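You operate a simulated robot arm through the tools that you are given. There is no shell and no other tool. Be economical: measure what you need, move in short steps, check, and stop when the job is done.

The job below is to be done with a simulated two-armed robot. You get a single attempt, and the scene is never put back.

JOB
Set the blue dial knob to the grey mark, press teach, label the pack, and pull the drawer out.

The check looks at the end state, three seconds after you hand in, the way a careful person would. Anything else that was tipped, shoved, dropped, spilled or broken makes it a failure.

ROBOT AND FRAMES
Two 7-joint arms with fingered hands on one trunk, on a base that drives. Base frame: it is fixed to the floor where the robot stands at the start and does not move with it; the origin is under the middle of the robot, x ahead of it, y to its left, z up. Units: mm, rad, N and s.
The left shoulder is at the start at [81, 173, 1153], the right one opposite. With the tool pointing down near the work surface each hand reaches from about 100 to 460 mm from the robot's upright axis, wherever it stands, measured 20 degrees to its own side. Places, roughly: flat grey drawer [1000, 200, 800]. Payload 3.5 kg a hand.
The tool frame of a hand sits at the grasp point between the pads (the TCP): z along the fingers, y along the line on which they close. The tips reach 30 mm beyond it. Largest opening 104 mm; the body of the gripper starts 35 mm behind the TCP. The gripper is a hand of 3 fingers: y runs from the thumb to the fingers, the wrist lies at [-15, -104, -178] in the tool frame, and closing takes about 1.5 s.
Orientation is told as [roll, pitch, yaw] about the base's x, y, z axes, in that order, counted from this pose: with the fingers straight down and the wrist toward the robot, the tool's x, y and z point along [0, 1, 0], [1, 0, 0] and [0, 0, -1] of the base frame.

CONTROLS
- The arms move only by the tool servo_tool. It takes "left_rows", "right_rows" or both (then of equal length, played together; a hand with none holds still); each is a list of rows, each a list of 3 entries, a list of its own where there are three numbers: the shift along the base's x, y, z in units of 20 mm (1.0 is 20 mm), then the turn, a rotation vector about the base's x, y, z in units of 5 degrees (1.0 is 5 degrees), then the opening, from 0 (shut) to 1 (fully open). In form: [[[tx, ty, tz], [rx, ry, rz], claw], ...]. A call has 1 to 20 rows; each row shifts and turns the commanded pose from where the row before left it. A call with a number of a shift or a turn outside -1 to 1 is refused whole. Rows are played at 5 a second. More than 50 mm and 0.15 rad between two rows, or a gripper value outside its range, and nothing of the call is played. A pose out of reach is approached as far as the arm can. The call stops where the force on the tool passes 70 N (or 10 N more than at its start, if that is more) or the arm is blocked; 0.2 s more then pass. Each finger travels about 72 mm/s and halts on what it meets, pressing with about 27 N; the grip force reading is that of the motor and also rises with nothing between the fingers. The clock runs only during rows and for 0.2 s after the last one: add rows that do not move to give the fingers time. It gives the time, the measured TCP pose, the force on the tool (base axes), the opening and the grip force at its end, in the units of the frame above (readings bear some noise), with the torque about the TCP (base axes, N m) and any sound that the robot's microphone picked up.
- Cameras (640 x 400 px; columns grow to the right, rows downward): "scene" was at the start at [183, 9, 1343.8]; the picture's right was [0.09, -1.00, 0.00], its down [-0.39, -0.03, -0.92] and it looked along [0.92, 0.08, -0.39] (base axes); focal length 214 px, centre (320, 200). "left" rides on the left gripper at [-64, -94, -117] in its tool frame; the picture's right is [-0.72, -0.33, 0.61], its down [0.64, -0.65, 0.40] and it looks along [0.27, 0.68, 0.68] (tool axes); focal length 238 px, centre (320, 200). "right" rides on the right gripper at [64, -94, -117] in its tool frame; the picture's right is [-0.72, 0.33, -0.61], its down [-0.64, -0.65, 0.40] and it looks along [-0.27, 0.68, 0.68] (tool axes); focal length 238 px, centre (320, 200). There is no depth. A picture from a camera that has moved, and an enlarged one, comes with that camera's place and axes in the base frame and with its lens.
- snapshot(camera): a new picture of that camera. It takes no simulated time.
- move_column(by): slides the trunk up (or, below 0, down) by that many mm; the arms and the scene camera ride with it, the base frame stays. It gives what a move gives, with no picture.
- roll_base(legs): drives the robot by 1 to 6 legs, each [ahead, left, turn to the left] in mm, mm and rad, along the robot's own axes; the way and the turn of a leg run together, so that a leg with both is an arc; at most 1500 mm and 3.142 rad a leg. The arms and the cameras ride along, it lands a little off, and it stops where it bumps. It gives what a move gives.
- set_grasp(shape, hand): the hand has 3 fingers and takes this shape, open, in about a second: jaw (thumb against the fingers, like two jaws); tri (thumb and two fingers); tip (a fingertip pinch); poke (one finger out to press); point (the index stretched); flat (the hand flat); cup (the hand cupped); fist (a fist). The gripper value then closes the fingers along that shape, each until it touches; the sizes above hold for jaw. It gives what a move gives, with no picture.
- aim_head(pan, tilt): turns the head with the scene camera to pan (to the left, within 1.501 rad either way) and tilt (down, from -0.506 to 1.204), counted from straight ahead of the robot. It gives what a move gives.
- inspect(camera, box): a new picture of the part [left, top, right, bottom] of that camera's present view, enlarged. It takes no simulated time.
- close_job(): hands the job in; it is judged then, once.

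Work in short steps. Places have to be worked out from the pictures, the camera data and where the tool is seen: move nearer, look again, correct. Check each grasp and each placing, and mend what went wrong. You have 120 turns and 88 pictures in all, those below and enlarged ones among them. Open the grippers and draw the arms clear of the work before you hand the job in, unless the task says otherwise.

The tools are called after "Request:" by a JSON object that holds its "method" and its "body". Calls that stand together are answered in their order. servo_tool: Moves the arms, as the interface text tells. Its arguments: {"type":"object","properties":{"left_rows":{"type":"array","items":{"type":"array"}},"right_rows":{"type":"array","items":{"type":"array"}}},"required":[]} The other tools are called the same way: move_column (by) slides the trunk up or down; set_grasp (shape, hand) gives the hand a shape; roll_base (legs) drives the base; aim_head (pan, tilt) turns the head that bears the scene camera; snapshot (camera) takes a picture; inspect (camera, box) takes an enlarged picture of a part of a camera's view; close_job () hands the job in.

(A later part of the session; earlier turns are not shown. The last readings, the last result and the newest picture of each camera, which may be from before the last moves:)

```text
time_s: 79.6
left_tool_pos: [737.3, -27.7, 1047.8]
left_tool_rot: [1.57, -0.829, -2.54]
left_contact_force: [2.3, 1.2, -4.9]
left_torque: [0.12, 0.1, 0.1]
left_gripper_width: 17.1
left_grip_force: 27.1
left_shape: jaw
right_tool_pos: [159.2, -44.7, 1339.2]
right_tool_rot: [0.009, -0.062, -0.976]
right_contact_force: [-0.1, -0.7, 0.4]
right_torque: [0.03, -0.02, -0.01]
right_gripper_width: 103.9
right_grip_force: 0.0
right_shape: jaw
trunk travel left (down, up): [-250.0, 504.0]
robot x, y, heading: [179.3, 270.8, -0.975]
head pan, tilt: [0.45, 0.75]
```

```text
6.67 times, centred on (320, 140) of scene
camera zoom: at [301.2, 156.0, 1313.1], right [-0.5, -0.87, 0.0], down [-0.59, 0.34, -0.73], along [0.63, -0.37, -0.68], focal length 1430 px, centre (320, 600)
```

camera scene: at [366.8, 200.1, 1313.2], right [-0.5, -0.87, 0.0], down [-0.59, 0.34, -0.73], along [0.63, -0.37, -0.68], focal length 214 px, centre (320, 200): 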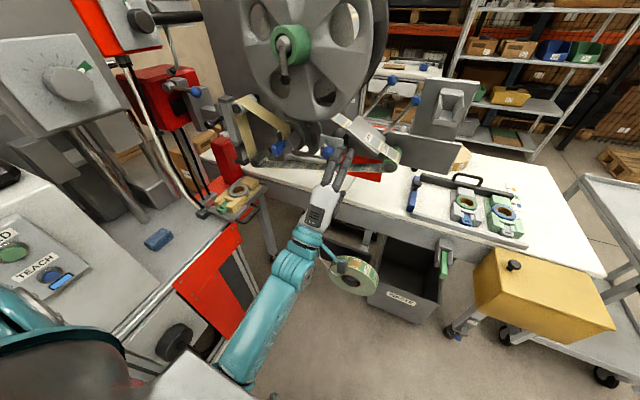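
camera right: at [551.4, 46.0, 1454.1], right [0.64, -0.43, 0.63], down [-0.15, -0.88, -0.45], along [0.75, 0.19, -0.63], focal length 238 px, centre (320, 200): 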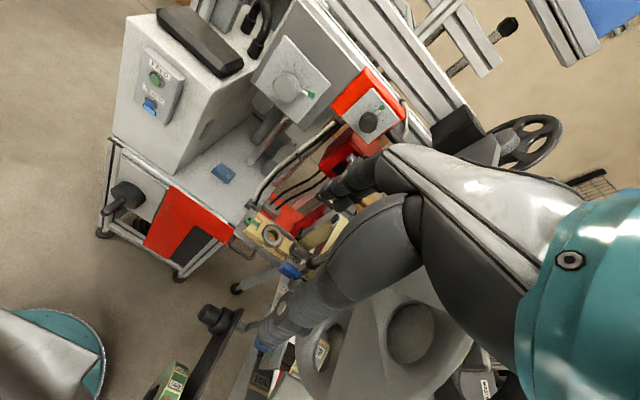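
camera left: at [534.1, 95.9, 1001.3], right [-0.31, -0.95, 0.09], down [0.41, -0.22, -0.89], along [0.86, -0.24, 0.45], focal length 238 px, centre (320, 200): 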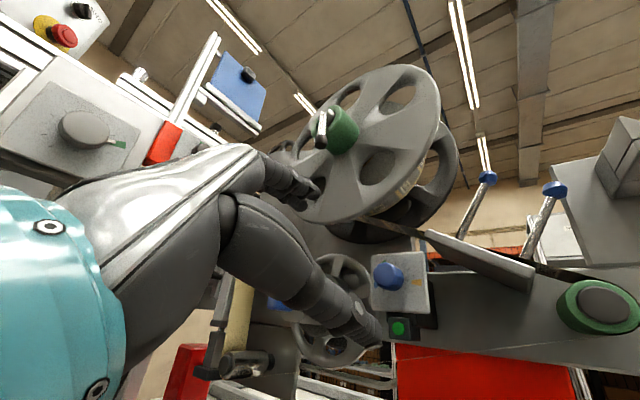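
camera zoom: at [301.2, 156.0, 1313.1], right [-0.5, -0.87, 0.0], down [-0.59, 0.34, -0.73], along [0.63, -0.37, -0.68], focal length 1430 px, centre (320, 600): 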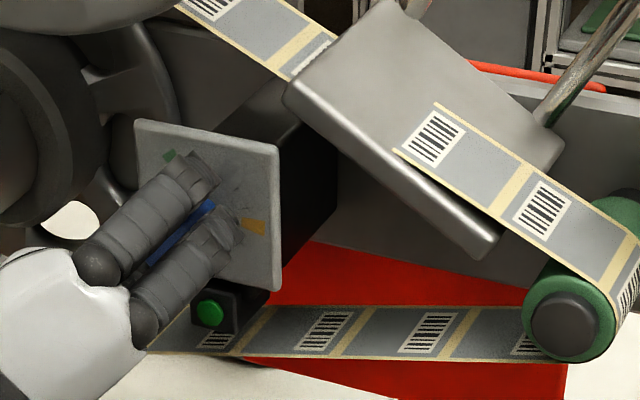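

Turning with the knob, no stall. Another 25°, then open to check the pointer.

Request:
{"method": "servo_tool", "body": {"left_rows": [[[0, 0, 0], [0.566, -0.824, 0], 0], [[0, 0, 0], [0.566, -0.824, 0], 0], [[0, 0, 0], [0.566, -0.824, 0], 0], [[0, 0, 0], [0.566, -0.824, 0], 0], [[0, 0, 0], [0.566, -0.824, 0], 0], [[0, 0, 0], [0, 0, 0], 0], [[0, 0, 0], [0, 0, 0], 0.5], [[0, 0, 0], [0, 0, 0], 1], [[0, 0, 0], [0, 0, 0], 1], [[0, 0, 0], [0, 0, 0], 1], [[0, 0, 0], [0, 0, 0], 1]]}}

Request:
{"method": "inspect", "body": {"camera": "scene", "box": [280, 110, 360, 170]}}

```text
time_s: 82.0
left_tool_pos: [736.4, -28.1, 1048.6]
left_tool_rot: [1.569, -0.394, -2.542]
left_contact_force: [-0.2, -0.4, 0.0]
left_torque: [0.02, 0.01, -0.01]
left_gripper_width: 103.5
left_grip_force: 0.1
left_shape: jaw
right_tool_pos: [158.3, -45.1, 1339.6]
right_tool_rot: [0.011, -0.061, -0.976]
right_contact_force: [0.0, 0.0, -0.4]
right_torque: [-0.05, 0.01, -0.01]
right_gripper_width: 103.6
right_grip_force: 0.0
right_shape: jaw
trunk travel left (down, up): [-250.0, 504.0]
robot x, y, heading: [176.8, 273.0, -0.972]
head pan, tilt: [0.45, 0.75]
```

```text
6.67 times, centred on (320, 140) of scene
camera zoom: at [300.6, 156.3, 1313.2], right [-0.5, -0.87, 0.0], down [-0.59, 0.34, -0.73], along [0.63, -0.37, -0.68], focal length 1430 px, centre (320, 600)
```

zoom: 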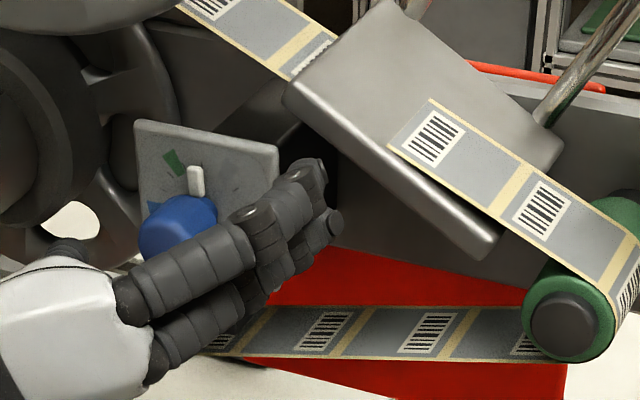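

Pointer now points straight up (~88°); the grey mark is ~30° further clockwise. Untwist 35°, regrip and turn 30°.

Request:
{"method": "servo_tool", "body": {"left_rows": [[[0, 0, 0], [-0.566, 0.824, 0], 1], [[0, 0, 0], [-0.566, 0.824, 0], 1], [[0, 0, 0], [-0.566, 0.824, 0], 1], [[0, 0, 0], [-0.566, 0.824, 0], 1], [[0, 0, 0], [-0.566, 0.824, 0], 1], [[0, 0, 0], [-0.566, 0.824, 0], 1], [[0, 0, 0], [-0.566, 0.824, 0], 1], [[0, 0, 0], [0, 0, 0], 0.5], [[0, 0, 0], [0, 0, 0], 0], [[0, 0, 0], [0, 0, 0], 0], [[0, 0, 0], [0, 0, 0], 0], [[0, 0, 0], [0, 0, 0], 0], [[0, 0, 0], [0, 0, 0], 0], [[0, 0, 0], [0, 0, 0], 0]]}}

Request:
{"method": "servo_tool", "body": {"left_rows": [[[0, 0, 0], [0.566, -0.824, 0], 0], [[0, 0, 0], [0.566, -0.824, 0], 0], [[0, 0, 0], [0.566, -0.824, 0], 0], [[0, 0, 0], [0.566, -0.824, 0], 0], [[0, 0, 0], [0.566, -0.824, 0], 0], [[0, 0, 0], [0.566, -0.824, 0], 0], [[0, 0, 0], [0, 0, 0], 0], [[0, 0, 0], [0, 0, 0], 0.5], [[0, 0, 0], [0, 0, 0], 1], [[0, 0, 0], [0, 0, 0], 1], [[0, 0, 0], [0, 0, 0], 1], [[0, 0, 0], [0, 0, 0], 1], [[-0.46, 0.67, 0], [0, 0, 0], 1], [[-0.46, 0.67, 0], [0, 0, 0], 1], [[-0.46, 0.67, 0], [0, 0, 0], 1]]}}

Request:
{"method": "inspect", "body": {"camera": "scene", "box": [285, 115, 345, 160]}}

```text
time_s: 85.0
left_tool_pos: [736.5, -27.7, 1046.0]
left_tool_rot: [1.571, -1.003, -2.543]
left_contact_force: [1.2, -1.4, -2.2]
left_torque: [-0.01, 0.01, -0.01]
left_gripper_width: 17.3
left_grip_force: 26.9
left_shape: jaw
right_tool_pos: [158.0, -45.6, 1339.5]
right_tool_rot: [0.01, -0.061, -0.975]
right_contact_force: [0.5, 0.8, -0.3]
right_torque: [0.01, -0.02, -0.02]
right_gripper_width: 103.9
right_grip_force: 0.0
right_shape: jaw
trunk travel left (down, up): [-250.0, 504.0]
robot x, y, heading: [179.3, 270.8, -0.974]
head pan, tilt: [0.45, 0.75]
```

```text
time_s: 88.2
left_tool_pos: [708.5, 13.4, 1047.8]
left_tool_rot: [1.569, -0.48, -2.54]
left_contact_force: [0.0, -0.4, -0.3]
left_torque: [0.0, 0.0, 0.01]
left_gripper_width: 103.6
left_grip_force: 0.1
left_shape: jaw
right_tool_pos: [156.6, -44.9, 1340.5]
right_tool_rot: [0.011, -0.064, -0.976]
right_contact_force: [1.0, -1.2, -0.5]
right_torque: [-0.01, 0.02, 0.0]
right_gripper_width: 103.8
right_grip_force: 0.2
right_shape: jaw
trunk travel left (down, up): [-250.0, 504.0]
robot x, y, heading: [174.2, 270.9, -0.978]
head pan, tilt: [0.45, 0.75]
```

```text
8.89 times, centred on (315, 138) of scene
camera zoom: at [300.4, 156.5, 1313.2], right [-0.5, -0.87, 0.0], down [-0.59, 0.34, -0.73], along [0.63, -0.37, -0.68], focal length 1906 px, centre (364, 756)
```

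zoom: 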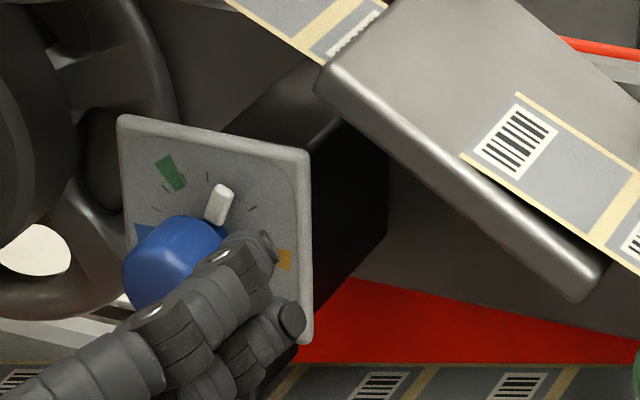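

Pointer now near the grey mark. I withdraw further and view it more frontally.

Request:
{"method": "servo_tool", "body": {"left_rows": [[[-0.56, 0.82, 0], [0, 0, 0], 1], [[-0.56, 0.82, 0], [0, 0, 0], 1], [[-0.9, 0.4, 0], [0, 0, 0], 1], [[-0.9, 0.1, 0], [0, 0, 0], 1], [[-0.9, 0, 0], [0, 0, 0], 1]]}}

Request:
{"method": "snapshot", "body": {"camera": "left"}}

Request:
{"method": "inspect", "body": {"camera": "scene", "box": [290, 120, 330, 150]}}

```text
time_s: 89.4
left_tool_pos: [631.6, 57.2, 1047.3]
left_tool_rot: [1.571, -0.479, -2.541]
left_contact_force: [-0.4, -0.4, 0.8]
left_torque: [-0.01, 0.01, 0.03]
left_gripper_width: 103.7
left_grip_force: 0.0
left_shape: jaw
right_tool_pos: [157.4, -43.4, 1341.9]
right_tool_rot: [0.011, -0.061, -0.975]
right_contact_force: [-1.1, 0.5, 0.2]
right_torque: [0.01, 0.0, 0.0]
right_gripper_width: 103.8
right_grip_force: 0.1
right_shape: jaw
trunk travel left (down, up): [-250.0, 504.0]
robot x, y, heading: [177.0, 268.8, -0.974]
head pan, tilt: [0.45, 0.75]
```

```text
30 pictures are left
camera left: at [610.6, 183.0, 947.8], right [0.31, -0.53, -0.79], down [0.95, 0.16, 0.27], along [-0.02, -0.83, 0.55], focal length 238 px, centre (320, 200)
```

left: 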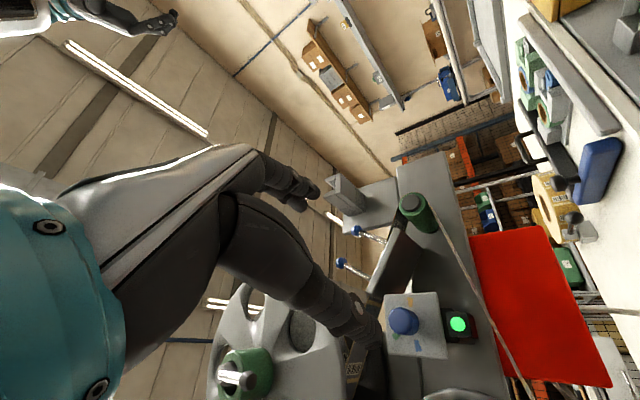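

```text
13.33 times, centred on (310, 135) of scene
camera zoom: at [300.4, 156.3, 1313.2], right [-0.5, -0.87, 0.0], down [-0.59, 0.34, -0.73], along [0.63, -0.37, -0.68], focal length 2860 px, centre (453, 1067)
```

zoom: 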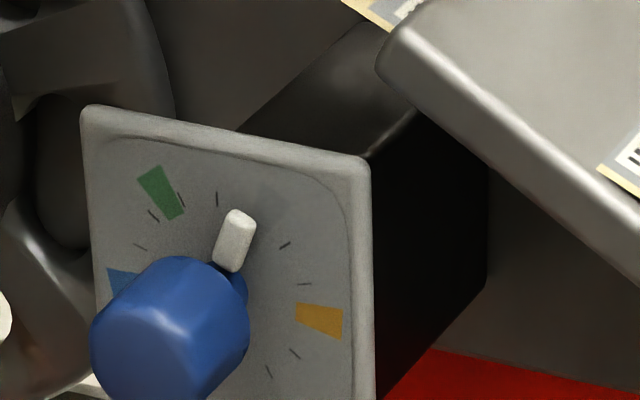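

Request:
{"method": "inspect", "body": {"camera": "left", "box": [375, 285, 455, 365]}}

```text
5.00 times, centred on (415, 325) of left
camera zoom: at [610.6, 183.0, 947.8], right [0.31, -0.53, -0.79], down [0.95, 0.16, 0.27], along [-0.02, -0.83, 0.55], focal length 1192 px, centre (-155, -425)
```

zoom: 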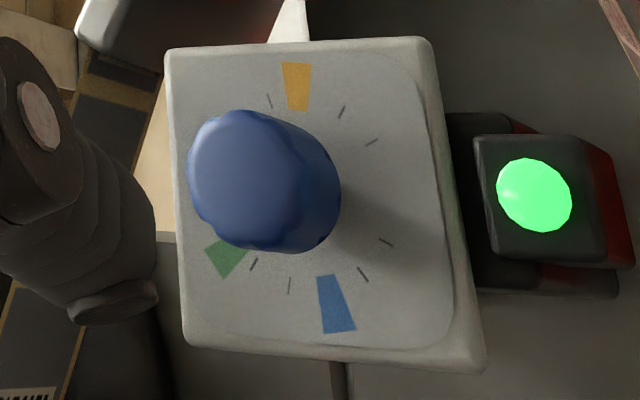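

Modelling the dial: ticks every 25.7°, grey at ≈59°, pointer now at ≈69°. About 10° more is needed; with the ~8–10° of slack seen, I'll regrip and command 20°.

Request:
{"method": "servo_tool", "body": {"left_rows": [[[0.9, 0, 0], [-0.566, 0.824, 0], 1], [[0.9, -0.1, 0], [-0.566, 0.824, 0], 1], [[0.9, -0.4, 0], [-0.566, 0.824, 0], 1], [[0.56, -0.82, 0], [-0.566, 0.824, 0], 1], [[0.56, -0.82, 0], [0, 0, 0], 1], [[0.46, -0.67, 0], [0, 0, 0], 1], [[0.46, -0.67, 0], [0, 0, 0], 1], [[0.46, -0.72, 0], [0, 0, 0], 1], [[0, 0, 0], [0, 0, 0], 1], [[0, 0, 0], [0, 0, 0], 0.5], [[0, 0, 0], [0, 0, 0], 0], [[0, 0, 0], [0, 0, 0], 0], [[0, 0, 0], [0, 0, 0], 0], [[0, 0, 0], [0, 0, 0], 0], [[0, 0, 0], [0, 0, 0], 0], [[0, 0, 0], [0, 0, 0], 0]]}}

Request:
{"method": "servo_tool", "body": {"left_rows": [[[0, 0, 0], [0.566, -0.824, 0], 0], [[0, 0, 0], [0.566, -0.824, 0], 0], [[0, 0, 0], [0.566, -0.824, 0], 0], [[0, 0, 0], [0.566, -0.824, 0], 0], [[0, 0, 0], [0, 0, 0], 0], [[0, 0, 0], [0, 0, 0], 0.5], [[0, 0, 0], [0, 0, 0], 1], [[0, 0, 0], [0, 0, 0], 1], [[0, 0, 0], [0, 0, 0], 1], [[0, 0, 0], [0, 0, 0], 1], [[-0.46, 0.67, 0], [0, 0, 0], 1], [[-0.46, 0.67, 0], [0, 0, 0], 1], [[-0.46, 0.67, 0], [0, 0, 0], 1], [[-0.56, 0.82, 0], [0, 0, 0], 1], [[-0.56, 0.82, 0], [0, 0, 0], 1], [[-0.9, 0.4, 0], [0, 0, 0], 1], [[-0.9, 0.1, 0], [0, 0, 0], 1], [[-0.9, 0, 0], [0, 0, 0], 1]]}}

Request:
{"method": "inspect", "body": {"camera": "scene", "box": [290, 120, 330, 150]}}

```text
time_s: 92.8
left_tool_pos: [735.9, -28.7, 1046.4]
left_tool_rot: [1.57, -0.828, -2.541]
left_contact_force: [0.3, -1.7, -1.3]
left_torque: [0.04, 0.02, -0.01]
left_gripper_width: 17.0
left_grip_force: 27.6
left_shape: jaw
right_tool_pos: [157.3, -45.3, 1339.6]
right_tool_rot: [0.012, -0.062, -0.975]
right_contact_force: [-0.2, 0.1, -0.8]
right_torque: [0.03, -0.02, 0.03]
right_gripper_width: 103.7
right_grip_force: 0.0
right_shape: jaw
trunk travel left (down, up): [-250.0, 504.0]
robot x, y, heading: [178.7, 264.6, -0.972]
head pan, tilt: [0.45, 0.75]
```

```text
time_s: 96.6
left_tool_pos: [632.5, 55.2, 1046.7]
left_tool_rot: [1.572, -0.48, -2.539]
left_contact_force: [0.4, 0.0, -0.1]
left_torque: [-0.02, 0.01, -0.01]
left_gripper_width: 103.5
left_grip_force: 0.0
left_shape: jaw
right_tool_pos: [158.2, -45.4, 1341.1]
right_tool_rot: [0.008, -0.062, -0.975]
right_contact_force: [-0.6, -0.6, 0.4]
right_torque: [-0.01, -0.03, -0.02]
right_gripper_width: 103.6
right_grip_force: 0.1
right_shape: jaw
trunk travel left (down, up): [-250.0, 504.0]
robot x, y, heading: [173.9, 272.5, -0.972]
head pan, tilt: [0.45, 0.75]
```

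```text
13.33 times, centred on (310, 135) of scene
camera zoom: at [300.4, 156.3, 1313.2], right [-0.5, -0.87, 0.0], down [-0.59, 0.34, -0.73], along [0.63, -0.37, -0.68], focal length 2860 px, centre (453, 1067)
```

zoom: 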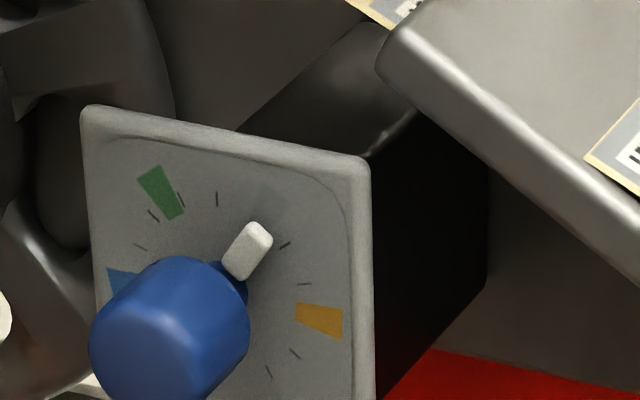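

Pointer ≈57° vs grey ≈59°: dial is set. TEACH is at ≈(745,507,971), FEED ≈(741,501,1045). I back off and turn to face the bench, for the right hand to press.

Request:
{"method": "roll_base", "body": {"legs": [[-90, 0, 0], [0, 0, 1.573]]}}

Request:
{"method": "set_grasp", "body": {"hand": "right", "shape": "poke"}}

Request:
{"method": "aim_head", "body": {"pan": -0.2, "tilt": 0.45}}

Request:
{"method": "snapshot", "body": {"camera": "scene"}}

```text
time_s: 99.7
left_tool_pos: [633.3, 493.6, 1057.6]
left_tool_rot: [1.612, -0.452, -1.835]
left_contact_force: [0.1, 0.5, 0.0]
left_torque: [-0.04, -0.04, 0.0]
left_gripper_width: 103.8
left_grip_force: 0.0
left_shape: jaw
right_tool_pos: [344.8, 104.1, 1339.3]
right_tool_rot: [0.003, -0.053, -0.24]
right_contact_force: [0.4, -0.5, 0.4]
right_torque: [0.01, 0.02, -0.02]
right_gripper_width: 104.0
right_grip_force: 0.0
right_shape: jaw
trunk travel left (down, up): [-250.0, 504.0]
robot x, y, heading: [134.9, 345.6, -0.244]
head pan, tilt: [0.45, 0.75]
stopped in leg 2: the robot was blocked; the commanded pose is now the measured one
```

```text
time_s: 100.6
left_tool_pos: [633.8, 495.6, 1055.0]
left_tool_rot: [1.606, -0.45, -1.829]
left_contact_force: [0.2, -0.1, -2.1]
left_torque: [0.03, -0.01, 0.02]
left_gripper_width: 103.8
left_grip_force: 0.0
left_shape: jaw
right_tool_pos: [347.6, 104.2, 1337.6]
right_tool_rot: [0.003, -0.049, -0.24]
right_contact_force: [0.0, 0.1, -0.1]
right_torque: [0.0, 0.0, -0.02]
right_gripper_width: 0.2
right_grip_force: 0.1
right_shape: poke
trunk travel left (down, up): [-250.0, 504.0]
robot x, y, heading: [134.5, 343.6, -0.236]
head pan, tilt: [0.45, 0.75]
```

```text
time_s: 101.7
left_tool_pos: [632.9, 495.5, 1055.0]
left_tool_rot: [1.604, -0.452, -1.829]
left_contact_force: [-0.3, -0.4, -0.4]
left_torque: [-0.01, 0.02, 0.02]
left_gripper_width: 103.9
left_grip_force: 0.0
left_shape: jaw
right_tool_pos: [347.7, 105.5, 1338.3]
right_tool_rot: [0.003, -0.048, -0.239]
right_contact_force: [0.2, -0.1, -0.1]
right_torque: [-0.02, -0.01, 0.02]
right_gripper_width: 0.1
right_grip_force: 0.0
right_shape: poke
trunk travel left (down, up): [-250.0, 504.0]
robot x, y, heading: [132.9, 344.9, -0.237]
head pan, tilt: [-0.201, 0.45]
```

```text
26 pictures are left
camera scene: at [320.8, 293.6, 1337.5], right [-0.42, -0.91, 0.01], down [-0.41, 0.18, -0.9], along [0.81, -0.38, -0.44], focal length 214 px, centre (320, 200)
```

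scene: 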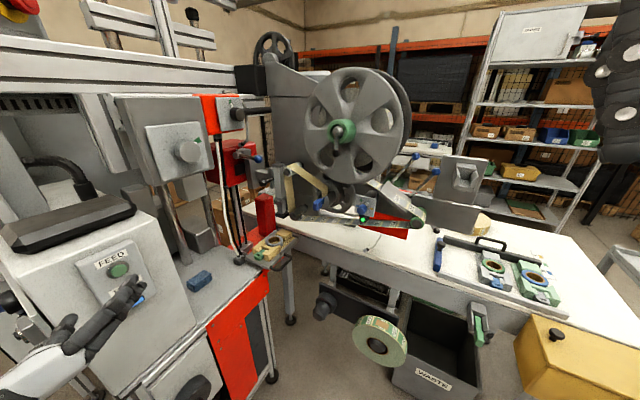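

The left hand swept onto the panel front near TEACH and stopped. I turn back slightly and move away from the bench before completing the turn.

Request:
{"method": "roll_base", "body": {"legs": [[0, 0, -0.25], [-110, -190, 0]]}}

Request:
{"method": "roll_base", "body": {"legs": [[0, 0, 1.09]]}}

Request:
{"method": "aim_head", "body": {"pan": -0.1, "tilt": 0.45}}

Request:
{"method": "snapshot", "body": {"camera": "scene"}}

```text
time_s: 102.3
left_tool_pos: [629.8, 492.1, 1063.2]
left_tool_rot: [1.623, -0.442, -1.846]
left_contact_force: [0.3, -0.7, -0.8]
left_torque: [-0.02, 0.02, 0.02]
left_gripper_width: 104.0
left_grip_force: 0.0
left_shape: jaw
right_tool_pos: [338.3, 103.1, 1340.8]
right_tool_rot: [0.007, -0.054, -0.246]
right_contact_force: [1.5, 0.5, 0.1]
right_torque: [0.0, 0.0, 0.0]
right_gripper_width: 0.0
right_grip_force: 0.2
right_shape: poke
trunk travel left (down, up): [-250.0, 504.0]
robot x, y, heading: [138.2, 344.7, -0.243]
head pan, tilt: [-0.201, 0.45]
stopped in leg 1: the robot was blocked; the commanded pose is now the measured one
```

```text
time_s: 103.1
left_tool_pos: [630.6, 492.7, 1067.3]
left_tool_rot: [1.633, -0.437, -1.848]
left_contact_force: [0.4, -0.6, 0.1]
left_torque: [-0.02, -0.05, -0.02]
left_gripper_width: 103.8
left_grip_force: 0.1
left_shape: jaw
right_tool_pos: [338.1, 103.2, 1340.7]
right_tool_rot: [0.008, -0.058, -0.24]
right_contact_force: [0.4, 1.0, 0.0]
right_torque: [0.02, 0.01, 0.01]
right_gripper_width: 0.1
right_grip_force: 0.1
right_shape: poke
trunk travel left (down, up): [-250.0, 504.0]
robot x, y, heading: [138.4, 342.7, -0.237]
head pan, tilt: [-0.201, 0.45]
stopped in leg 1: the robot was blocked; the commanded pose is now the measured one
```

```text
time_s: 103.8
left_tool_pos: [629.8, 493.1, 1065.9]
left_tool_rot: [1.628, -0.437, -1.843]
left_contact_force: [-0.3, -0.2, -0.5]
left_torque: [0.03, -0.02, 0.01]
left_gripper_width: 103.9
left_grip_force: 0.1
left_shape: jaw
right_tool_pos: [341.0, 102.3, 1339.3]
right_tool_rot: [0.008, -0.057, -0.241]
right_contact_force: [0.0, 0.4, 0.3]
right_torque: [0.02, 0.01, 0.05]
right_gripper_width: 0.0
right_grip_force: 0.1
right_shape: poke
trunk travel left (down, up): [-250.0, 504.0]
robot x, y, heading: [138.5, 345.0, -0.242]
head pan, tilt: [-0.099, 0.45]
```

```text
25 pictures are left
camera scene: at [317.0, 299.9, 1339.0], right [-0.33, -0.94, 0.0], down [-0.41, 0.14, -0.9], along [0.85, -0.3, -0.44], focal length 214 px, centre (320, 200)
```

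scene: 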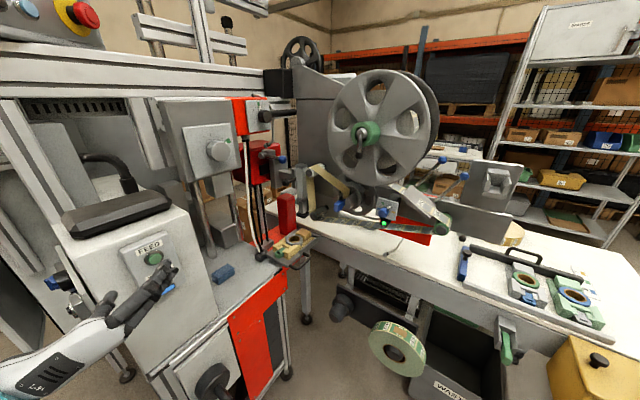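

The tool has no load, so another part of the left arm is touching something. Look left.

Request:
{"method": "aim_head", "body": {"pan": 1.1, "tilt": 0.8}}

Request:
{"method": "snapshot", "body": {"camera": "scene"}}

```text
time_s: 105.2
left_tool_pos: [629.8, 492.7, 1065.1]
left_tool_rot: [1.63, -0.439, -1.844]
left_contact_force: [-0.4, -0.2, -0.1]
left_torque: [0.0, 0.0, -0.01]
left_gripper_width: 103.9
left_grip_force: 0.1
left_shape: jaw
right_tool_pos: [340.2, 104.0, 1338.6]
right_tool_rot: [0.008, -0.056, -0.24]
right_contact_force: [0.1, -0.2, 0.0]
right_torque: [-0.02, 0.01, 0.02]
right_gripper_width: 0.1
right_grip_force: 0.1
right_shape: poke
trunk travel left (down, up): [-250.0, 504.0]
robot x, y, heading: [133.4, 347.3, -0.238]
head pan, tilt: [1.1, 0.799]
```

```text
24 pictures are left
camera scene: at [283.1, 391.5, 1308.4], right [0.76, -0.65, 0.0], down [-0.47, -0.55, -0.69], along [0.45, 0.53, -0.72], focal length 214 px, centre (320, 200)
```

scene: 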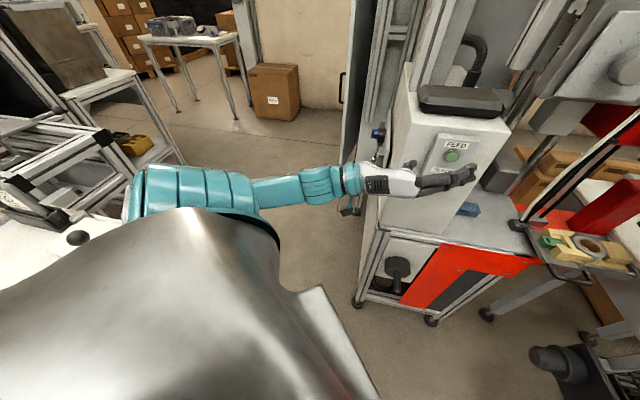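

A trolley stands to my left; the left upper arm is against it. I ease away from it, diagonally toward the conveyor side.

Request:
{"method": "roll_base", "body": {"legs": [[10, -90, 0]]}}

```text
time_s: 106.2
left_tool_pos: [616.7, 396.4, 1069.9]
left_tool_rot: [1.632, -0.433, -1.841]
left_contact_force: [0.9, -0.1, 0.7]
left_torque: [0.01, 0.07, 0.02]
left_gripper_width: 104.1
left_grip_force: 0.1
left_shape: jaw
right_tool_pos: [325.1, 2.8, 1336.2]
right_tool_rot: [0.012, -0.057, -0.24]
right_contact_force: [-0.7, 0.0, -0.4]
right_torque: [0.03, -0.01, -0.03]
right_gripper_width: 0.0
right_grip_force: 0.2
right_shape: poke
trunk travel left (down, up): [-250.0, 504.0]
robot x, y, heading: [126.6, 256.2, -0.239]
head pan, tilt: [1.1, 0.799]
```

Free. Shift a little more toward the conveyor, then complete the turn to face the bench.

Request:
{"method": "roll_base", "body": {"legs": [[30, -40, 0], [0, 0, 0.84]]}}

Request:
{"method": "aim_head", "body": {"pan": 0.0, "tilt": 0.5}}

Request:
{"method": "snapshot", "body": {"camera": "scene"}}

```text
time_s: 108.3
left_tool_pos: [606.7, 442.0, 1086.8]
left_tool_rot: [1.674, -0.401, -1.63]
left_contact_force: [0.9, -0.3, -0.2]
left_torque: [0.03, -0.03, 0.02]
left_gripper_width: 103.9
left_grip_force: 0.1
left_shape: jaw
right_tool_pos: [416.5, -10.7, 1333.1]
right_tool_rot: [0.027, -0.05, -0.003]
right_contact_force: [-0.6, -0.2, 0.5]
right_torque: [0.01, 0.01, 0.02]
right_gripper_width: 0.1
right_grip_force: 0.1
right_shape: poke
trunk travel left (down, up): [-250.0, 504.0]
robot x, y, heading: [152.8, 204.4, -0.004]
head pan, tilt: [1.1, 0.799]
stopped in leg 2: the robot was blocked; the commanded pose is now the measured one
```

```text
time_s: 109.7
left_tool_pos: [607.6, 442.2, 1084.1]
left_tool_rot: [1.667, -0.4, -1.623]
left_contact_force: [-0.4, 0.0, 0.3]
left_torque: [-0.01, -0.02, 0.02]
left_gripper_width: 103.9
left_grip_force: 0.1
left_shape: jaw
right_tool_pos: [419.9, -10.5, 1332.6]
right_tool_rot: [0.027, -0.043, 0.002]
right_contact_force: [-0.2, 0.0, 0.1]
right_torque: [0.02, -0.01, 0.0]
right_gripper_width: 0.0
right_grip_force: 0.0
right_shape: poke
trunk travel left (down, up): [-250.0, 504.0]
robot x, y, heading: [148.6, 206.1, 0.004]
head pan, tilt: [0.0, 0.499]
```

```text
23 pictures are left
camera scene: at [349.6, 184.3, 1332.6], right [0.01, -1.0, -0.02], down [-0.49, 0.01, -0.87], along [0.87, 0.01, -0.49], focal length 214 px, centre (320, 200)
```

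scene: 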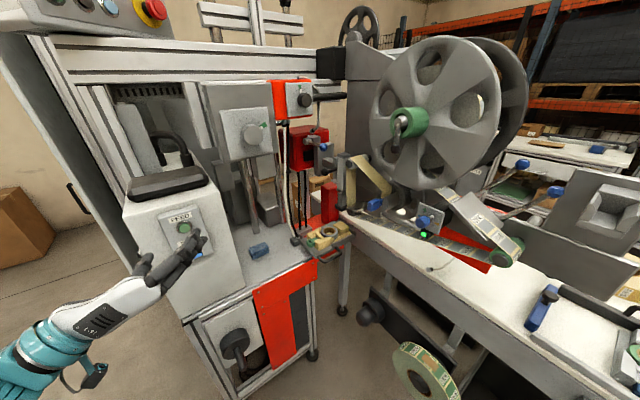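

Request:
{"method": "aim_head", "body": {"pan": 1.5, "tilt": 0.7}}

Request:
{"method": "snapshot", "body": {"camera": "scene"}}

```text
time_s: 111.3
left_tool_pos: [608.5, 442.3, 1084.6]
left_tool_rot: [1.666, -0.401, -1.624]
left_contact_force: [-0.7, -0.3, 0.3]
left_torque: [-0.02, 0.04, 0.01]
left_gripper_width: 104.0
left_grip_force: 0.0
left_shape: jaw
right_tool_pos: [420.3, -9.8, 1331.2]
right_tool_rot: [0.028, -0.044, 0.002]
right_contact_force: [-0.8, 0.8, -0.5]
right_torque: [-0.02, -0.01, 0.01]
right_gripper_width: 0.0
right_grip_force: 0.1
right_shape: poke
trunk travel left (down, up): [-250.0, 504.0]
robot x, y, heading: [149.8, 206.6, 0.005]
head pan, tilt: [1.499, 0.7]
```

```text
22 pictures are left
camera scene: at [264.0, 268.8, 1317.7], right [1.0, -0.07, -0.01], down [-0.05, -0.63, -0.78], along [0.04, 0.78, -0.63], focal length 214 px, centre (320, 200)
```

scene: 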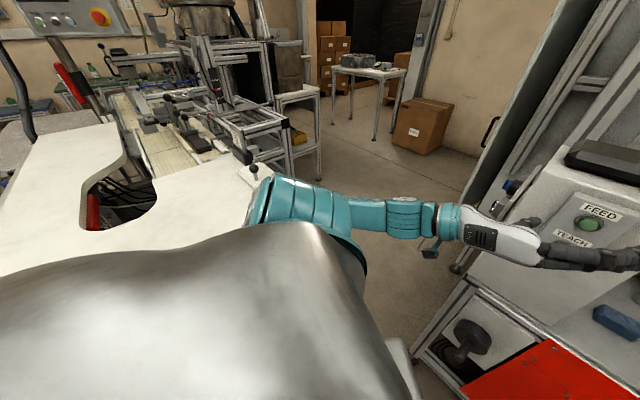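

A white bench stands to my left rear and the low left elbow is meeting its corner. Raise the column to lift the elbow clear, then continue.

Request:
{"method": "move_column", "body": {"by": 160}}

Request:
{"method": "roll_base", "body": {"legs": [[30, -30, 0]]}}

Request:
{"method": "snapshot", "body": {"camera": "scene"}}

```text
time_s: 113.1
left_tool_pos: [593.4, 462.8, 1242.9]
left_tool_rot: [1.675, -0.421, -1.621]
left_contact_force: [0.9, -0.7, 0.2]
left_torque: [0.0, 0.01, 0.03]
left_gripper_width: 103.9
left_grip_force: 0.0
left_shape: jaw
right_tool_pos: [404.7, 14.1, 1500.4]
right_tool_rot: [0.009, -0.055, 0.009]
right_contact_force: [0.4, -0.4, -0.1]
right_torque: [-0.01, 0.0, 0.0]
right_gripper_width: 0.0
right_grip_force: 0.1
right_shape: poke
trunk travel left (down, up): [-410.0, 344.0]
robot x, y, heading: [151.9, 207.3, 0.014]
head pan, tilt: [1.499, 0.7]
```

```text
time_s: 114.0
left_tool_pos: [624.5, 434.2, 1242.7]
left_tool_rot: [1.675, -0.42, -1.622]
left_contact_force: [0.7, -0.4, -0.2]
left_torque: [0.01, -0.07, 0.04]
left_gripper_width: 103.9
left_grip_force: 0.1
left_shape: jaw
right_tool_pos: [436.1, -16.0, 1498.2]
right_tool_rot: [0.011, -0.057, 0.007]
right_contact_force: [0.9, -0.4, -0.8]
right_torque: [0.01, -0.03, -0.01]
right_gripper_width: 0.1
right_grip_force: 0.0
right_shape: poke
trunk travel left (down, up): [-410.0, 344.0]
robot x, y, heading: [179.9, 175.8, 0.011]
head pan, tilt: [1.499, 0.7]
```

```text
21 pictures are left
camera scene: at [225.5, 261.6, 1479.8], right [1.0, -0.06, 0.0], down [-0.04, -0.64, -0.77], along [0.05, 0.76, -0.64], focal length 214 px, centre (320, 200)
```

scene: 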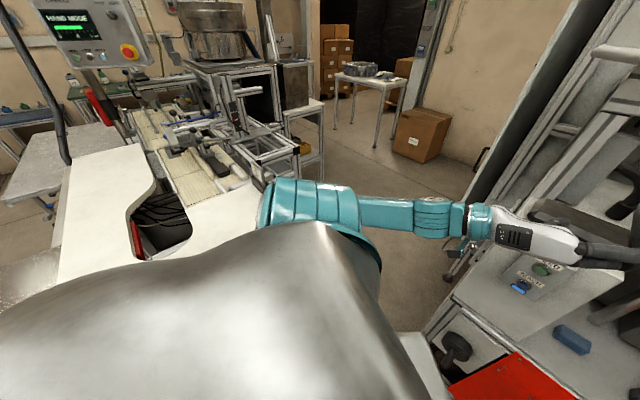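

Freed. Now finish the turn.

Request:
{"method": "roll_base", "body": {"legs": [[0, 0, 0.59]]}}

```text
time_s: 116.0
left_tool_pos: [407.3, 635.7, 1241.6]
left_tool_rot: [1.673, -0.421, -1.034]
left_contact_force: [-0.1, 0.0, -0.5]
left_torque: [0.01, 0.0, 0.02]
left_gripper_width: 104.0
left_grip_force: 0.0
left_shape: jaw
right_tool_pos: [499.2, 156.9, 1499.4]
right_tool_rot: [0.009, -0.058, 0.593]
right_contact_force: [-0.3, 0.0, 1.1]
right_torque: [0.0, 0.03, -0.01]
right_gripper_width: 0.1
right_grip_force: 0.1
right_shape: poke
trunk travel left (down, up): [-410.0, 344.0]
robot x, y, heading: [181.1, 177.6, 0.597]
head pan, tilt: [1.499, 0.7]
```

Facing the bench. I extend the right hand forward and rotate it to point forward.

Request:
{"method": "servo_tool", "body": {"right_rows": [[[0.826, 0.562, -0.9], [0, 0, 0], 0], [[0.826, 0.562, -0.9], [0, 0, 0], 0], [[0.826, 0.562, -0.9], [0, 0, 0], 0], [[0.826, 0.562, -0.9], [0, 0, 0], 0], [[0.826, 0.562, -0.9], [0, 0, 0], 0], [[0.826, 0.562, -0.9], [0, 0, 0], 0], [[0.826, 0.562, -0.9], [0, 0, 0], 0], [[0.826, 0.562, -0.9], [0, 0, 0], 0], [[0.826, 0.562, -0.9], [0, 0, 0], 0]]}}

Request:
{"method": "servo_tool", "body": {"right_rows": [[[0, 0, 0], [0.54, -0.795, 0], 0], [[0, 0, 0], [0.54, -0.795, 0], 0], [[0, 0, 0], [0.54, -0.795, 0], 0], [[0, 0, 0], [0.54, -0.795, 0], 0], [[0, 0, 0], [0.54, -0.795, 0], 0], [[0, 0, 0], [0.54, -0.795, 0], 0], [[0, 0, 0], [0.54, -0.795, 0], 0], [[0, 0, 0], [0.54, -0.795, 0], 0], [[0, 0, 0], [0.54, -0.795, 0], 0], [[0, 0, 0], [0.54, -0.795, 0], 0], [[0, 0, 0], [0.54, -0.795, 0], 0], [[0, 0, 0], [0.54, -0.795, 0], 0], [[0, 0, 0], [0.54, -0.795, 0], 0], [[0, 0, 0], [0.54, -0.795, 0], 0], [[0, 0, 0], [0.54, -0.795, 0], 0], [[0, 0, 0], [0.54, -0.795, 0], 0], [[0, 0, 0], [0.54, -0.795, 0], 0], [[0, 0, 0], [0.54, -0.795, 0], 0]]}}

Request:
{"method": "aim_head", "body": {"pan": -0.1, "tilt": 0.6}}

Request:
{"method": "snapshot", "body": {"camera": "scene"}}

```text
time_s: 118.0
left_tool_pos: [407.3, 635.2, 1244.2]
left_tool_rot: [1.675, -0.422, -1.035]
left_contact_force: [-0.1, 0.3, -0.1]
left_torque: [-0.03, 0.01, 0.01]
left_gripper_width: 103.8
left_grip_force: 0.0
left_shape: jaw
right_tool_pos: [647.4, 258.0, 1336.5]
right_tool_rot: [0.01, -0.058, 0.593]
right_contact_force: [0.4, 0.3, 0.7]
right_torque: [0.0, 0.04, 0.02]
right_gripper_width: 0.0
right_grip_force: 0.0
right_shape: poke
trunk travel left (down, up): [-410.0, 344.0]
robot x, y, heading: [181.6, 173.8, 0.594]
head pan, tilt: [1.499, 0.7]
```

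```text
time_s: 121.8
left_tool_pos: [407.6, 634.8, 1243.3]
left_tool_rot: [1.676, -0.423, -1.035]
left_contact_force: [0.3, -0.8, 0.9]
left_torque: [-0.01, -0.01, 0.0]
left_gripper_width: 104.0
left_grip_force: 0.0
left_shape: jaw
right_tool_pos: [673.9, 283.9, 1353.2]
right_tool_rot: [0.011, -0.898, 0.592]
right_contact_force: [-0.8, -0.4, -0.2]
right_torque: [-0.01, 0.0, -0.02]
right_gripper_width: 0.0
right_grip_force: 0.1
right_shape: poke
right hand out of reach, approached as far as the arm can: row 7, 8, 9, 10, 11, 12, 13, 14, 15, 16, 17, 18
trunk travel left (down, up): [-410.0, 344.0]
robot x, y, heading: [179.1, 177.6, 0.6]
head pan, tilt: [1.499, 0.7]
```

```text
time_s: 123.5
left_tool_pos: [406.6, 635.7, 1243.4]
left_tool_rot: [1.677, -0.422, -1.035]
left_contact_force: [-0.4, 0.7, -0.8]
left_torque: [0.02, 0.0, -0.01]
left_gripper_width: 104.2
left_grip_force: 0.1
left_shape: jaw
right_tool_pos: [673.8, 283.7, 1353.0]
right_tool_rot: [0.012, -0.898, 0.593]
right_contact_force: [1.4, 0.4, -1.0]
right_torque: [-0.01, -0.02, -0.02]
right_gripper_width: 0.0
right_grip_force: 0.1
right_shape: poke
trunk travel left (down, up): [-410.0, 344.0]
robot x, y, heading: [182.6, 177.2, 0.596]
head pan, tilt: [-0.099, 0.6]
```

```text
20 pictures are left
camera scene: at [290.6, 239.9, 1488.4], right [0.48, -0.88, 0.0], down [-0.5, -0.27, -0.83], along [0.73, 0.39, -0.56], focal length 214 px, centre (320, 200)
```

scene: 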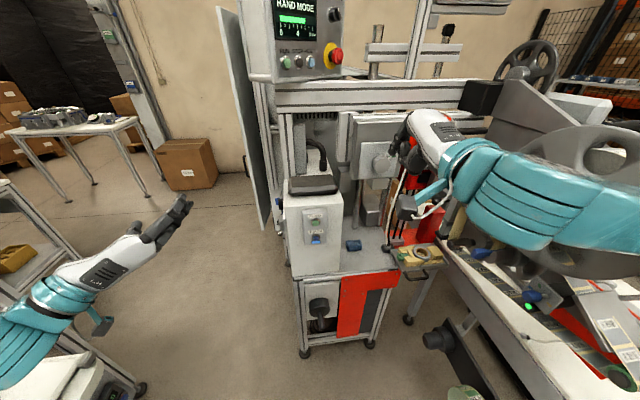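

The right hand is tilted 51°, adequate for pressing with a forward push. I lower it and shift left in front of the panel, then look.

Request:
{"method": "servo_tool", "body": {"right_rows": [[[-0.31, 0.453, -1], [0, 0, 0], 0], [[-0.31, 0.453, -1], [0, 0, 0], 0], [[-0.31, 0.453, -1], [0, 0, 0], 0], [[-0.31, 0.453, -1], [0, 0, 0], 0], [[-0.31, 0.453, -1], [0, 0, 0], 0], [[-0.31, 0.453, -1], [0, 0, 0], 0], [[-0.31, 0.453, -1], [0, 0, 0], 0], [[-0.31, 0.453, -1], [0, 0, 0], 0], [[-0.31, 0.453, -1], [0, 0, 0], 0], [[-0.31, 0.453, -1], [0, 0, 0], 0], [[-0.31, 0.453, -1], [0, 0, 0], 0], [[-0.31, 0.453, -1], [0, 0, 0], 0], [[-0.31, 0.453, -1], [0, 0, 0], 0]]}}

Request:
{"method": "servo_tool", "body": {"right_rows": [[[0, 0, -0.5], [0.54, -0.795, 0], 0], [[0, 0, -0.5], [0.54, -0.795, 0], 0], [[0, 0, -0.5], [0.54, -0.795, 0], 0], [[0, 0, -0.5], [0.54, -0.795, 0], 0], [[0, 0, -0.5], [0.54, -0.795, 0], 0], [[0, 0, -0.5], [0.54, -0.795, 0], 0]]}}

Request:
{"method": "snapshot", "body": {"camera": "scene"}}

```text
time_s: 126.3
left_tool_pos: [405.6, 635.4, 1242.6]
left_tool_rot: [1.674, -0.423, -1.034]
left_contact_force: [0.0, 0.5, -0.3]
left_torque: [-0.01, 0.0, -0.02]
left_gripper_width: 103.9
left_grip_force: 0.0
left_shape: jaw
right_tool_pos: [595.3, 399.8, 1107.4]
right_tool_rot: [0.012, -0.897, 0.591]
right_contact_force: [-0.4, 0.0, 0.5]
right_torque: [-0.01, 0.01, -0.01]
right_gripper_width: 0.0
right_grip_force: 0.0
right_shape: poke
right hand out of reach, approached as far as the arm can: row 1
trunk travel left (down, up): [-410.0, 344.0]
robot x, y, heading: [180.0, 176.6, 0.593]
head pan, tilt: [-0.099, 0.6]
```

```text
time_s: 127.7
left_tool_pos: [406.3, 636.1, 1242.1]
left_tool_rot: [1.675, -0.424, -1.034]
left_contact_force: [1.1, -0.1, -0.2]
left_torque: [-0.01, -0.03, -0.02]
left_gripper_width: 104.1
left_grip_force: 0.0
left_shape: jaw
right_tool_pos: [579.0, 506.3, 1199.3]
right_tool_rot: [0.045, -1.375, 0.55]
right_contact_force: [-0.1, 0.4, -0.4]
right_torque: [-0.01, -0.01, 0.0]
right_gripper_width: 0.1
right_grip_force: 0.1
right_shape: poke
right hand out of reach, approached as far as the arm can: row 1, 2, 3, 4, 5, 6
trunk travel left (down, up): [-410.0, 344.0]
robot x, y, heading: [180.7, 175.4, 0.597]
head pan, tilt: [-0.099, 0.6]
```

```text
19 pictures are left
camera scene: at [290.4, 239.6, 1488.5], right [0.48, -0.88, 0.0], down [-0.5, -0.27, -0.83], along [0.73, 0.39, -0.56], focal length 214 px, centre (320, 200)
```

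scene: 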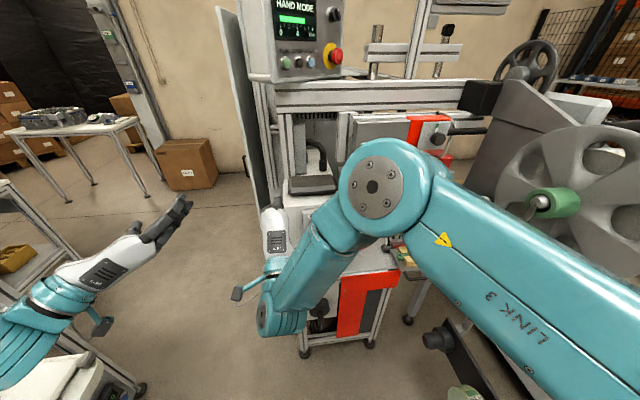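

The right hand now points forward (79°). I move it down and right in front of TEACH, still ~100 mm short.

Request:
{"method": "servo_tool", "body": {"right_rows": [[[0.24, -0.35, -1], [0, 0, 0], 0], [[0.24, -0.35, -1], [0, 0, 0], 0], [[0.24, -0.35, -1], [0, 0, 0], 0], [[0.24, -0.35, -1], [0, 0, 0], 0], [[0.24, -0.35, -1], [0, 0, 0], 0], [[0.24, -0.35, -1], [0, 0, 0], 0], [[0.24, -0.35, -1], [0, 0, 0], 0], [[0.24, -0.35, -1], [0, 0, 0], 0], [[0.24, -0.35, -1], [0, 0, 0], 0], [[0.24, -0.35, -1], [0, 0, 0], 0], [[0.24, -0.35, -1], [0, 0, 0], 0]]}}

Request:
{"method": "snapshot", "body": {"camera": "scene"}}

Request:
{"method": "snapshot", "body": {"camera": "right"}}

```text
time_s: 130.1
left_tool_pos: [408.2, 636.8, 1242.9]
left_tool_rot: [1.675, -0.422, -1.035]
left_contact_force: [0.2, 0.4, 1.1]
left_torque: [0.04, 0.01, 0.03]
left_gripper_width: 103.8
left_grip_force: 0.0
left_shape: jaw
right_tool_pos: [578.8, 505.7, 1199.5]
right_tool_rot: [0.046, -1.373, 0.549]
right_contact_force: [-0.2, 0.1, 0.4]
right_torque: [0.0, 0.01, -0.04]
right_gripper_width: 0.0
right_grip_force: 0.0
right_shape: poke
right hand out of reach, approached as far as the arm can: row 1, 2, 3, 4, 5, 6, 7, 8, 9, 10, 11
trunk travel left (down, up): [-410.0, 344.0]
robot x, y, heading: [183.5, 177.2, 0.592]
head pan, tilt: [-0.099, 0.6]
```

```text
18 pictures are left
camera scene: at [290.6, 239.8, 1488.4], right [0.48, -0.88, 0.0], down [-0.5, -0.27, -0.83], along [0.73, 0.39, -0.56], focal length 214 px, centre (320, 200)
```

scene: 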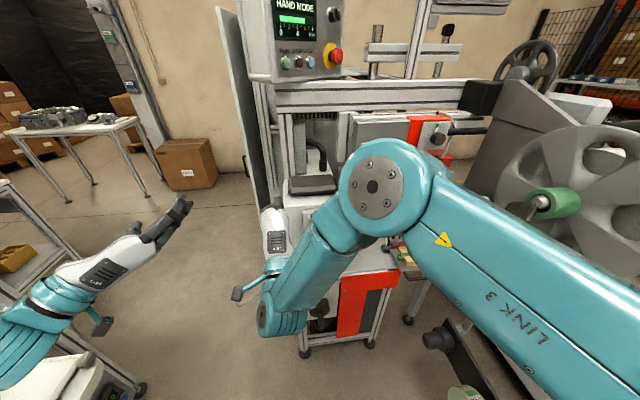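

```text
17 pictures are left
camera right: at [431.9, 485.0, 1130.2], right [-0.04, -0.9, 0.43], down [0.58, -0.37, -0.72], along [0.81, 0.22, 0.54], focal length 238 px, centre (320, 200)
```

right: 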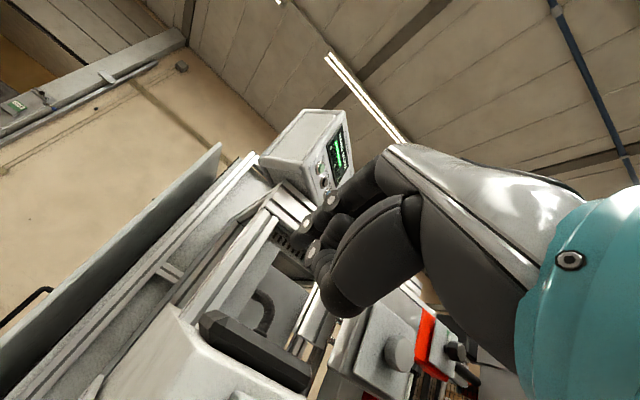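

That orientation is at the arm's limit; the earlier 51° tilt was comfortably reachable right in front of the panel. I return to it.

Request:
{"method": "servo_tool", "body": {"right_rows": [[[0.13, -0.88, -0.6], [-0.5, 0.73, 0], 0], [[0.13, -0.88, -0.7], [-0.5, 0.73, 0], 0], [[0.13, -0.88, -0.8], [-0.5, 0.73, 0], 0], [[0.13, -0.88, -0.8], [-0.5, 0.73, 0], 0], [[0.13, -0.88, -0.8], [-0.5, 0.73, 0], 0], [[0.13, -0.88, -0.8], [-0.5, 0.73, 0], 0], [[0, 0, -1], [0, 0, 0], 0], [[0, 0, -1], [0, 0, 0], 0]]}}

Request:
{"method": "snapshot", "body": {"camera": "scene"}}

```text
time_s: 131.9
left_tool_pos: [407.5, 635.7, 1242.4]
left_tool_rot: [1.675, -0.423, -1.035]
left_contact_force: [0.1, 0.5, 0.4]
left_torque: [0.04, 0.0, 0.01]
left_gripper_width: 103.7
left_grip_force: 0.1
left_shape: jaw
right_tool_pos: [577.0, 412.2, 1083.2]
right_tool_rot: [0.009, -0.935, 0.589]
right_contact_force: [-0.6, -0.3, -0.8]
right_torque: [0.0, -0.01, 0.01]
right_gripper_width: 0.0
right_grip_force: 0.0
right_shape: poke
right hand out of reach, approached as far as the arm can: row 6, 7, 8
trunk travel left (down, up): [-410.0, 344.0]
robot x, y, heading: [180.4, 177.3, 0.597]
head pan, tilt: [-0.099, 0.6]
```

```text
16 pictures are left
camera scene: at [290.6, 239.8, 1488.4], right [0.48, -0.88, 0.0], down [-0.5, -0.27, -0.83], along [0.73, 0.39, -0.56], focal length 214 px, centre (320, 200)
```

scene: 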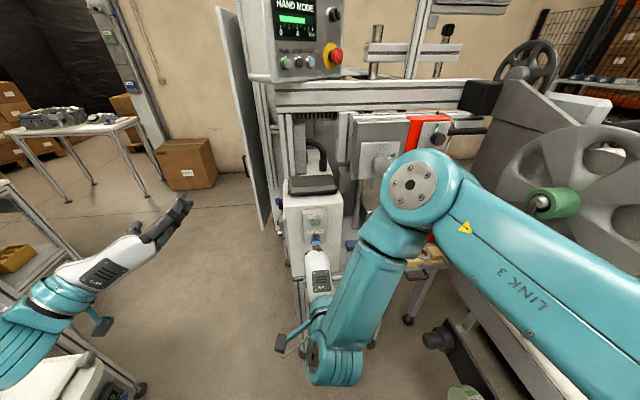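

The right hand is well placed but needs to be lower. I lift the left hand as compensation, lower the column 90 mm, and drive 100 mm forward.

Request:
{"method": "servo_tool", "body": {"left_rows": [[[0.28, -0.41, 1], [0, 0, 0], 1], [[0.28, -0.41, 1], [0, 0, 0], 1], [[0.28, -0.41, 1], [0, 0, 0], 1], [[0.28, -0.41, 1], [0, 0, 0], 1], [[0.28, -0.41, 1], [0, 0, 0], 1]]}}

Request:
{"method": "move_column", "body": {"by": -90}}

Request:
{"method": "roll_base", "body": {"legs": [[100, 0, 0]]}}

Request:
{"method": "inspect", "body": {"camera": "scene", "box": [220, 160, 420, 320]}}

```text
time_s: 133.1
left_tool_pos: [434.6, 594.6, 1342.8]
left_tool_rot: [1.675, -0.421, -1.033]
left_contact_force: [-0.1, -0.7, 0.5]
left_torque: [0.02, 0.0, -0.03]
left_gripper_width: 103.5
left_grip_force: 0.1
left_shape: jaw
right_tool_pos: [578.2, 412.3, 1085.1]
right_tool_rot: [0.01, -0.934, 0.59]
right_contact_force: [0.0, 0.3, -0.2]
right_torque: [-0.02, 0.02, 0.0]
right_gripper_width: 0.0
right_grip_force: 0.0
right_shape: poke
trunk travel left (down, up): [-410.0, 344.0]
robot x, y, heading: [181.7, 179.0, 0.594]
head pan, tilt: [-0.099, 0.6]
```

```text
time_s: 134.3
left_tool_pos: [444.7, 602.6, 1239.3]
left_tool_rot: [1.64, -0.423, -1.021]
left_contact_force: [0.4, -0.4, 0.5]
left_torque: [-0.05, -0.03, -0.01]
left_gripper_width: 103.8
left_grip_force: 0.1
left_shape: jaw
right_tool_pos: [577.3, 413.5, 996.9]
right_tool_rot: [0.01, -0.932, 0.596]
right_contact_force: [-0.6, -0.2, 0.4]
right_torque: [0.0, -0.03, -0.01]
right_gripper_width: 0.1
right_grip_force: 0.0
right_shape: poke
trunk travel left (down, up): [-320.0, 434.0]
robot x, y, heading: [180.4, 176.9, 0.593]
head pan, tilt: [-0.099, 0.6]
```

```text
time_s: 135.5
left_tool_pos: [529.7, 658.0, 1239.0]
left_tool_rot: [1.637, -0.424, -1.022]
left_contact_force: [0.3, 0.7, -0.3]
left_torque: [0.02, -0.02, -0.02]
left_gripper_width: 104.0
left_grip_force: 0.0
left_shape: jaw
right_tool_pos: [661.2, 471.0, 994.5]
right_tool_rot: [0.009, -0.933, 0.593]
right_contact_force: [-0.1, 0.6, -0.7]
right_torque: [0.03, 0.05, 0.02]
right_gripper_width: 0.0
right_grip_force: 0.1
right_shape: poke
trunk travel left (down, up): [-320.0, 434.0]
robot x, y, heading: [262.7, 233.0, 0.59]
head pan, tilt: [-0.099, 0.6]
```

```text
2.50 times, centred on (320, 240) of scene
camera zoom: at [395.2, 310.4, 1397.3], right [0.47, -0.88, 0.0], down [-0.5, -0.27, -0.82], along [0.73, 0.39, -0.57], focal length 536 px, centre (320, 100)
```

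zoom: 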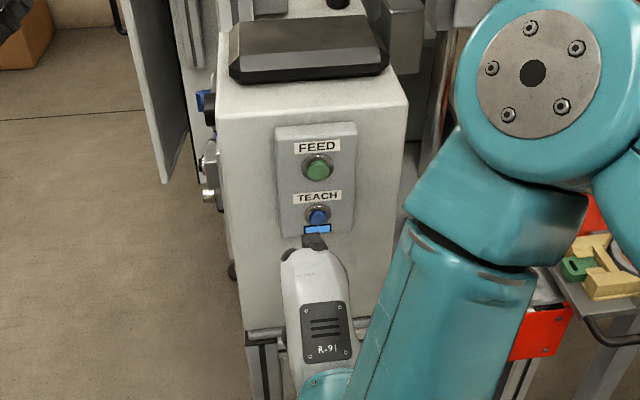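

Request:
{"method": "snapshot", "body": {"camera": "right"}}

```text
14 pictures are left
camera right: at [500.3, 437.4, 990.1], right [0.16, -0.76, 0.62], down [0.31, -0.56, -0.77], along [0.94, 0.32, 0.14], focal length 238 px, centre (320, 200)
```

right: 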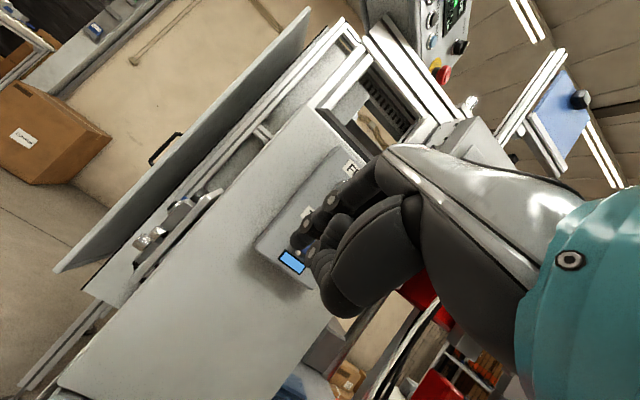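

The poking fingertip is at ≈(712,493,979), TEACH ≈(748,503,971). I shift 10 mm right, 5 mm down and advance 28 mm.

Request:
{"method": "servo_tool", "body": {"right_rows": [[[0.28, -0.41, -0.25], [0, 0, 0], 0], [[0.41, 0.28, 0], [0, 0, 0], 0], [[0.41, 0.28, 0], [0, 0, 0], 0], [[0.33, 0.22, 0], [0, 0, 0], 0]]}}

Request:
{"method": "inspect", "body": {"camera": "scene", "box": [290, 200, 350, 250]}}

```text
time_s: 136.5
left_tool_pos: [529.2, 658.2, 1238.1]
left_tool_rot: [1.64, -0.425, -1.023]
left_contact_force: [0.1, -0.9, 0.0]
left_torque: [-0.02, 0.02, -0.03]
left_gripper_width: 104.1
left_grip_force: 0.1
left_shape: jaw
right_tool_pos: [684.7, 485.3, 997.3]
right_tool_rot: [0.009, -0.932, 0.593]
right_contact_force: [-0.8, 0.6, -0.4]
right_torque: [0.02, -0.03, -0.02]
right_gripper_width: 0.1
right_grip_force: 0.0
right_shape: poke
right hand out of reach, approached as far as the arm can: row 1, 3
trunk travel left (down, up): [-320.0, 434.0]
robot x, y, heading: [264.9, 228.9, 0.593]
head pan, tilt: [-0.099, 0.6]
```

```text
8.00 times, centred on (320, 225) of scene
camera zoom: at [394.1, 309.8, 1397.4], right [0.47, -0.88, 0.0], down [-0.5, -0.27, -0.83], along [0.73, 0.39, -0.56], focal length 1716 px, centre (320, 0)
```

zoom: 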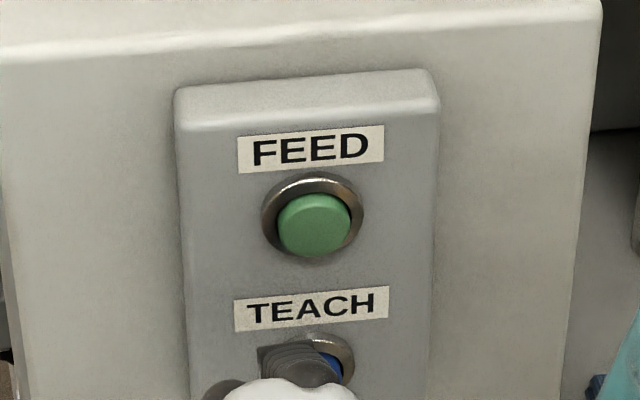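

Fingertip sits over TEACH, a few mm left. Nudge right and advance slowly.

Request:
{"method": "servo_tool", "body": {"right_rows": [[[0.2, -0.3, 0], [0, 0, 0], 0], [[0.25, 0.17, 0], [0, 0, 0], 0], [[0.25, 0.17, 0], [0, 0, 0], 0]]}}

```text
time_s: 137.3
left_tool_pos: [529.5, 658.5, 1238.1]
left_tool_rot: [1.639, -0.425, -1.025]
left_contact_force: [-0.5, -0.6, -0.1]
left_torque: [-0.03, -0.01, 0.0]
left_gripper_width: 103.5
left_grip_force: 0.1
left_shape: jaw
right_tool_pos: [693.0, 489.4, 1002.2]
right_tool_rot: [0.009, -0.929, 0.589]
right_contact_force: [-0.1, 0.4, 0.0]
right_torque: [-0.02, -0.02, 0.0]
right_gripper_width: 0.0
right_grip_force: 0.1
right_shape: poke
right hand out of reach, approached as far as the arm can: row 1, 3
trunk travel left (down, up): [-320.0, 434.0]
robot x, y, heading: [257.6, 232.2, 0.586]
head pan, tilt: [-0.099, 0.6]
```

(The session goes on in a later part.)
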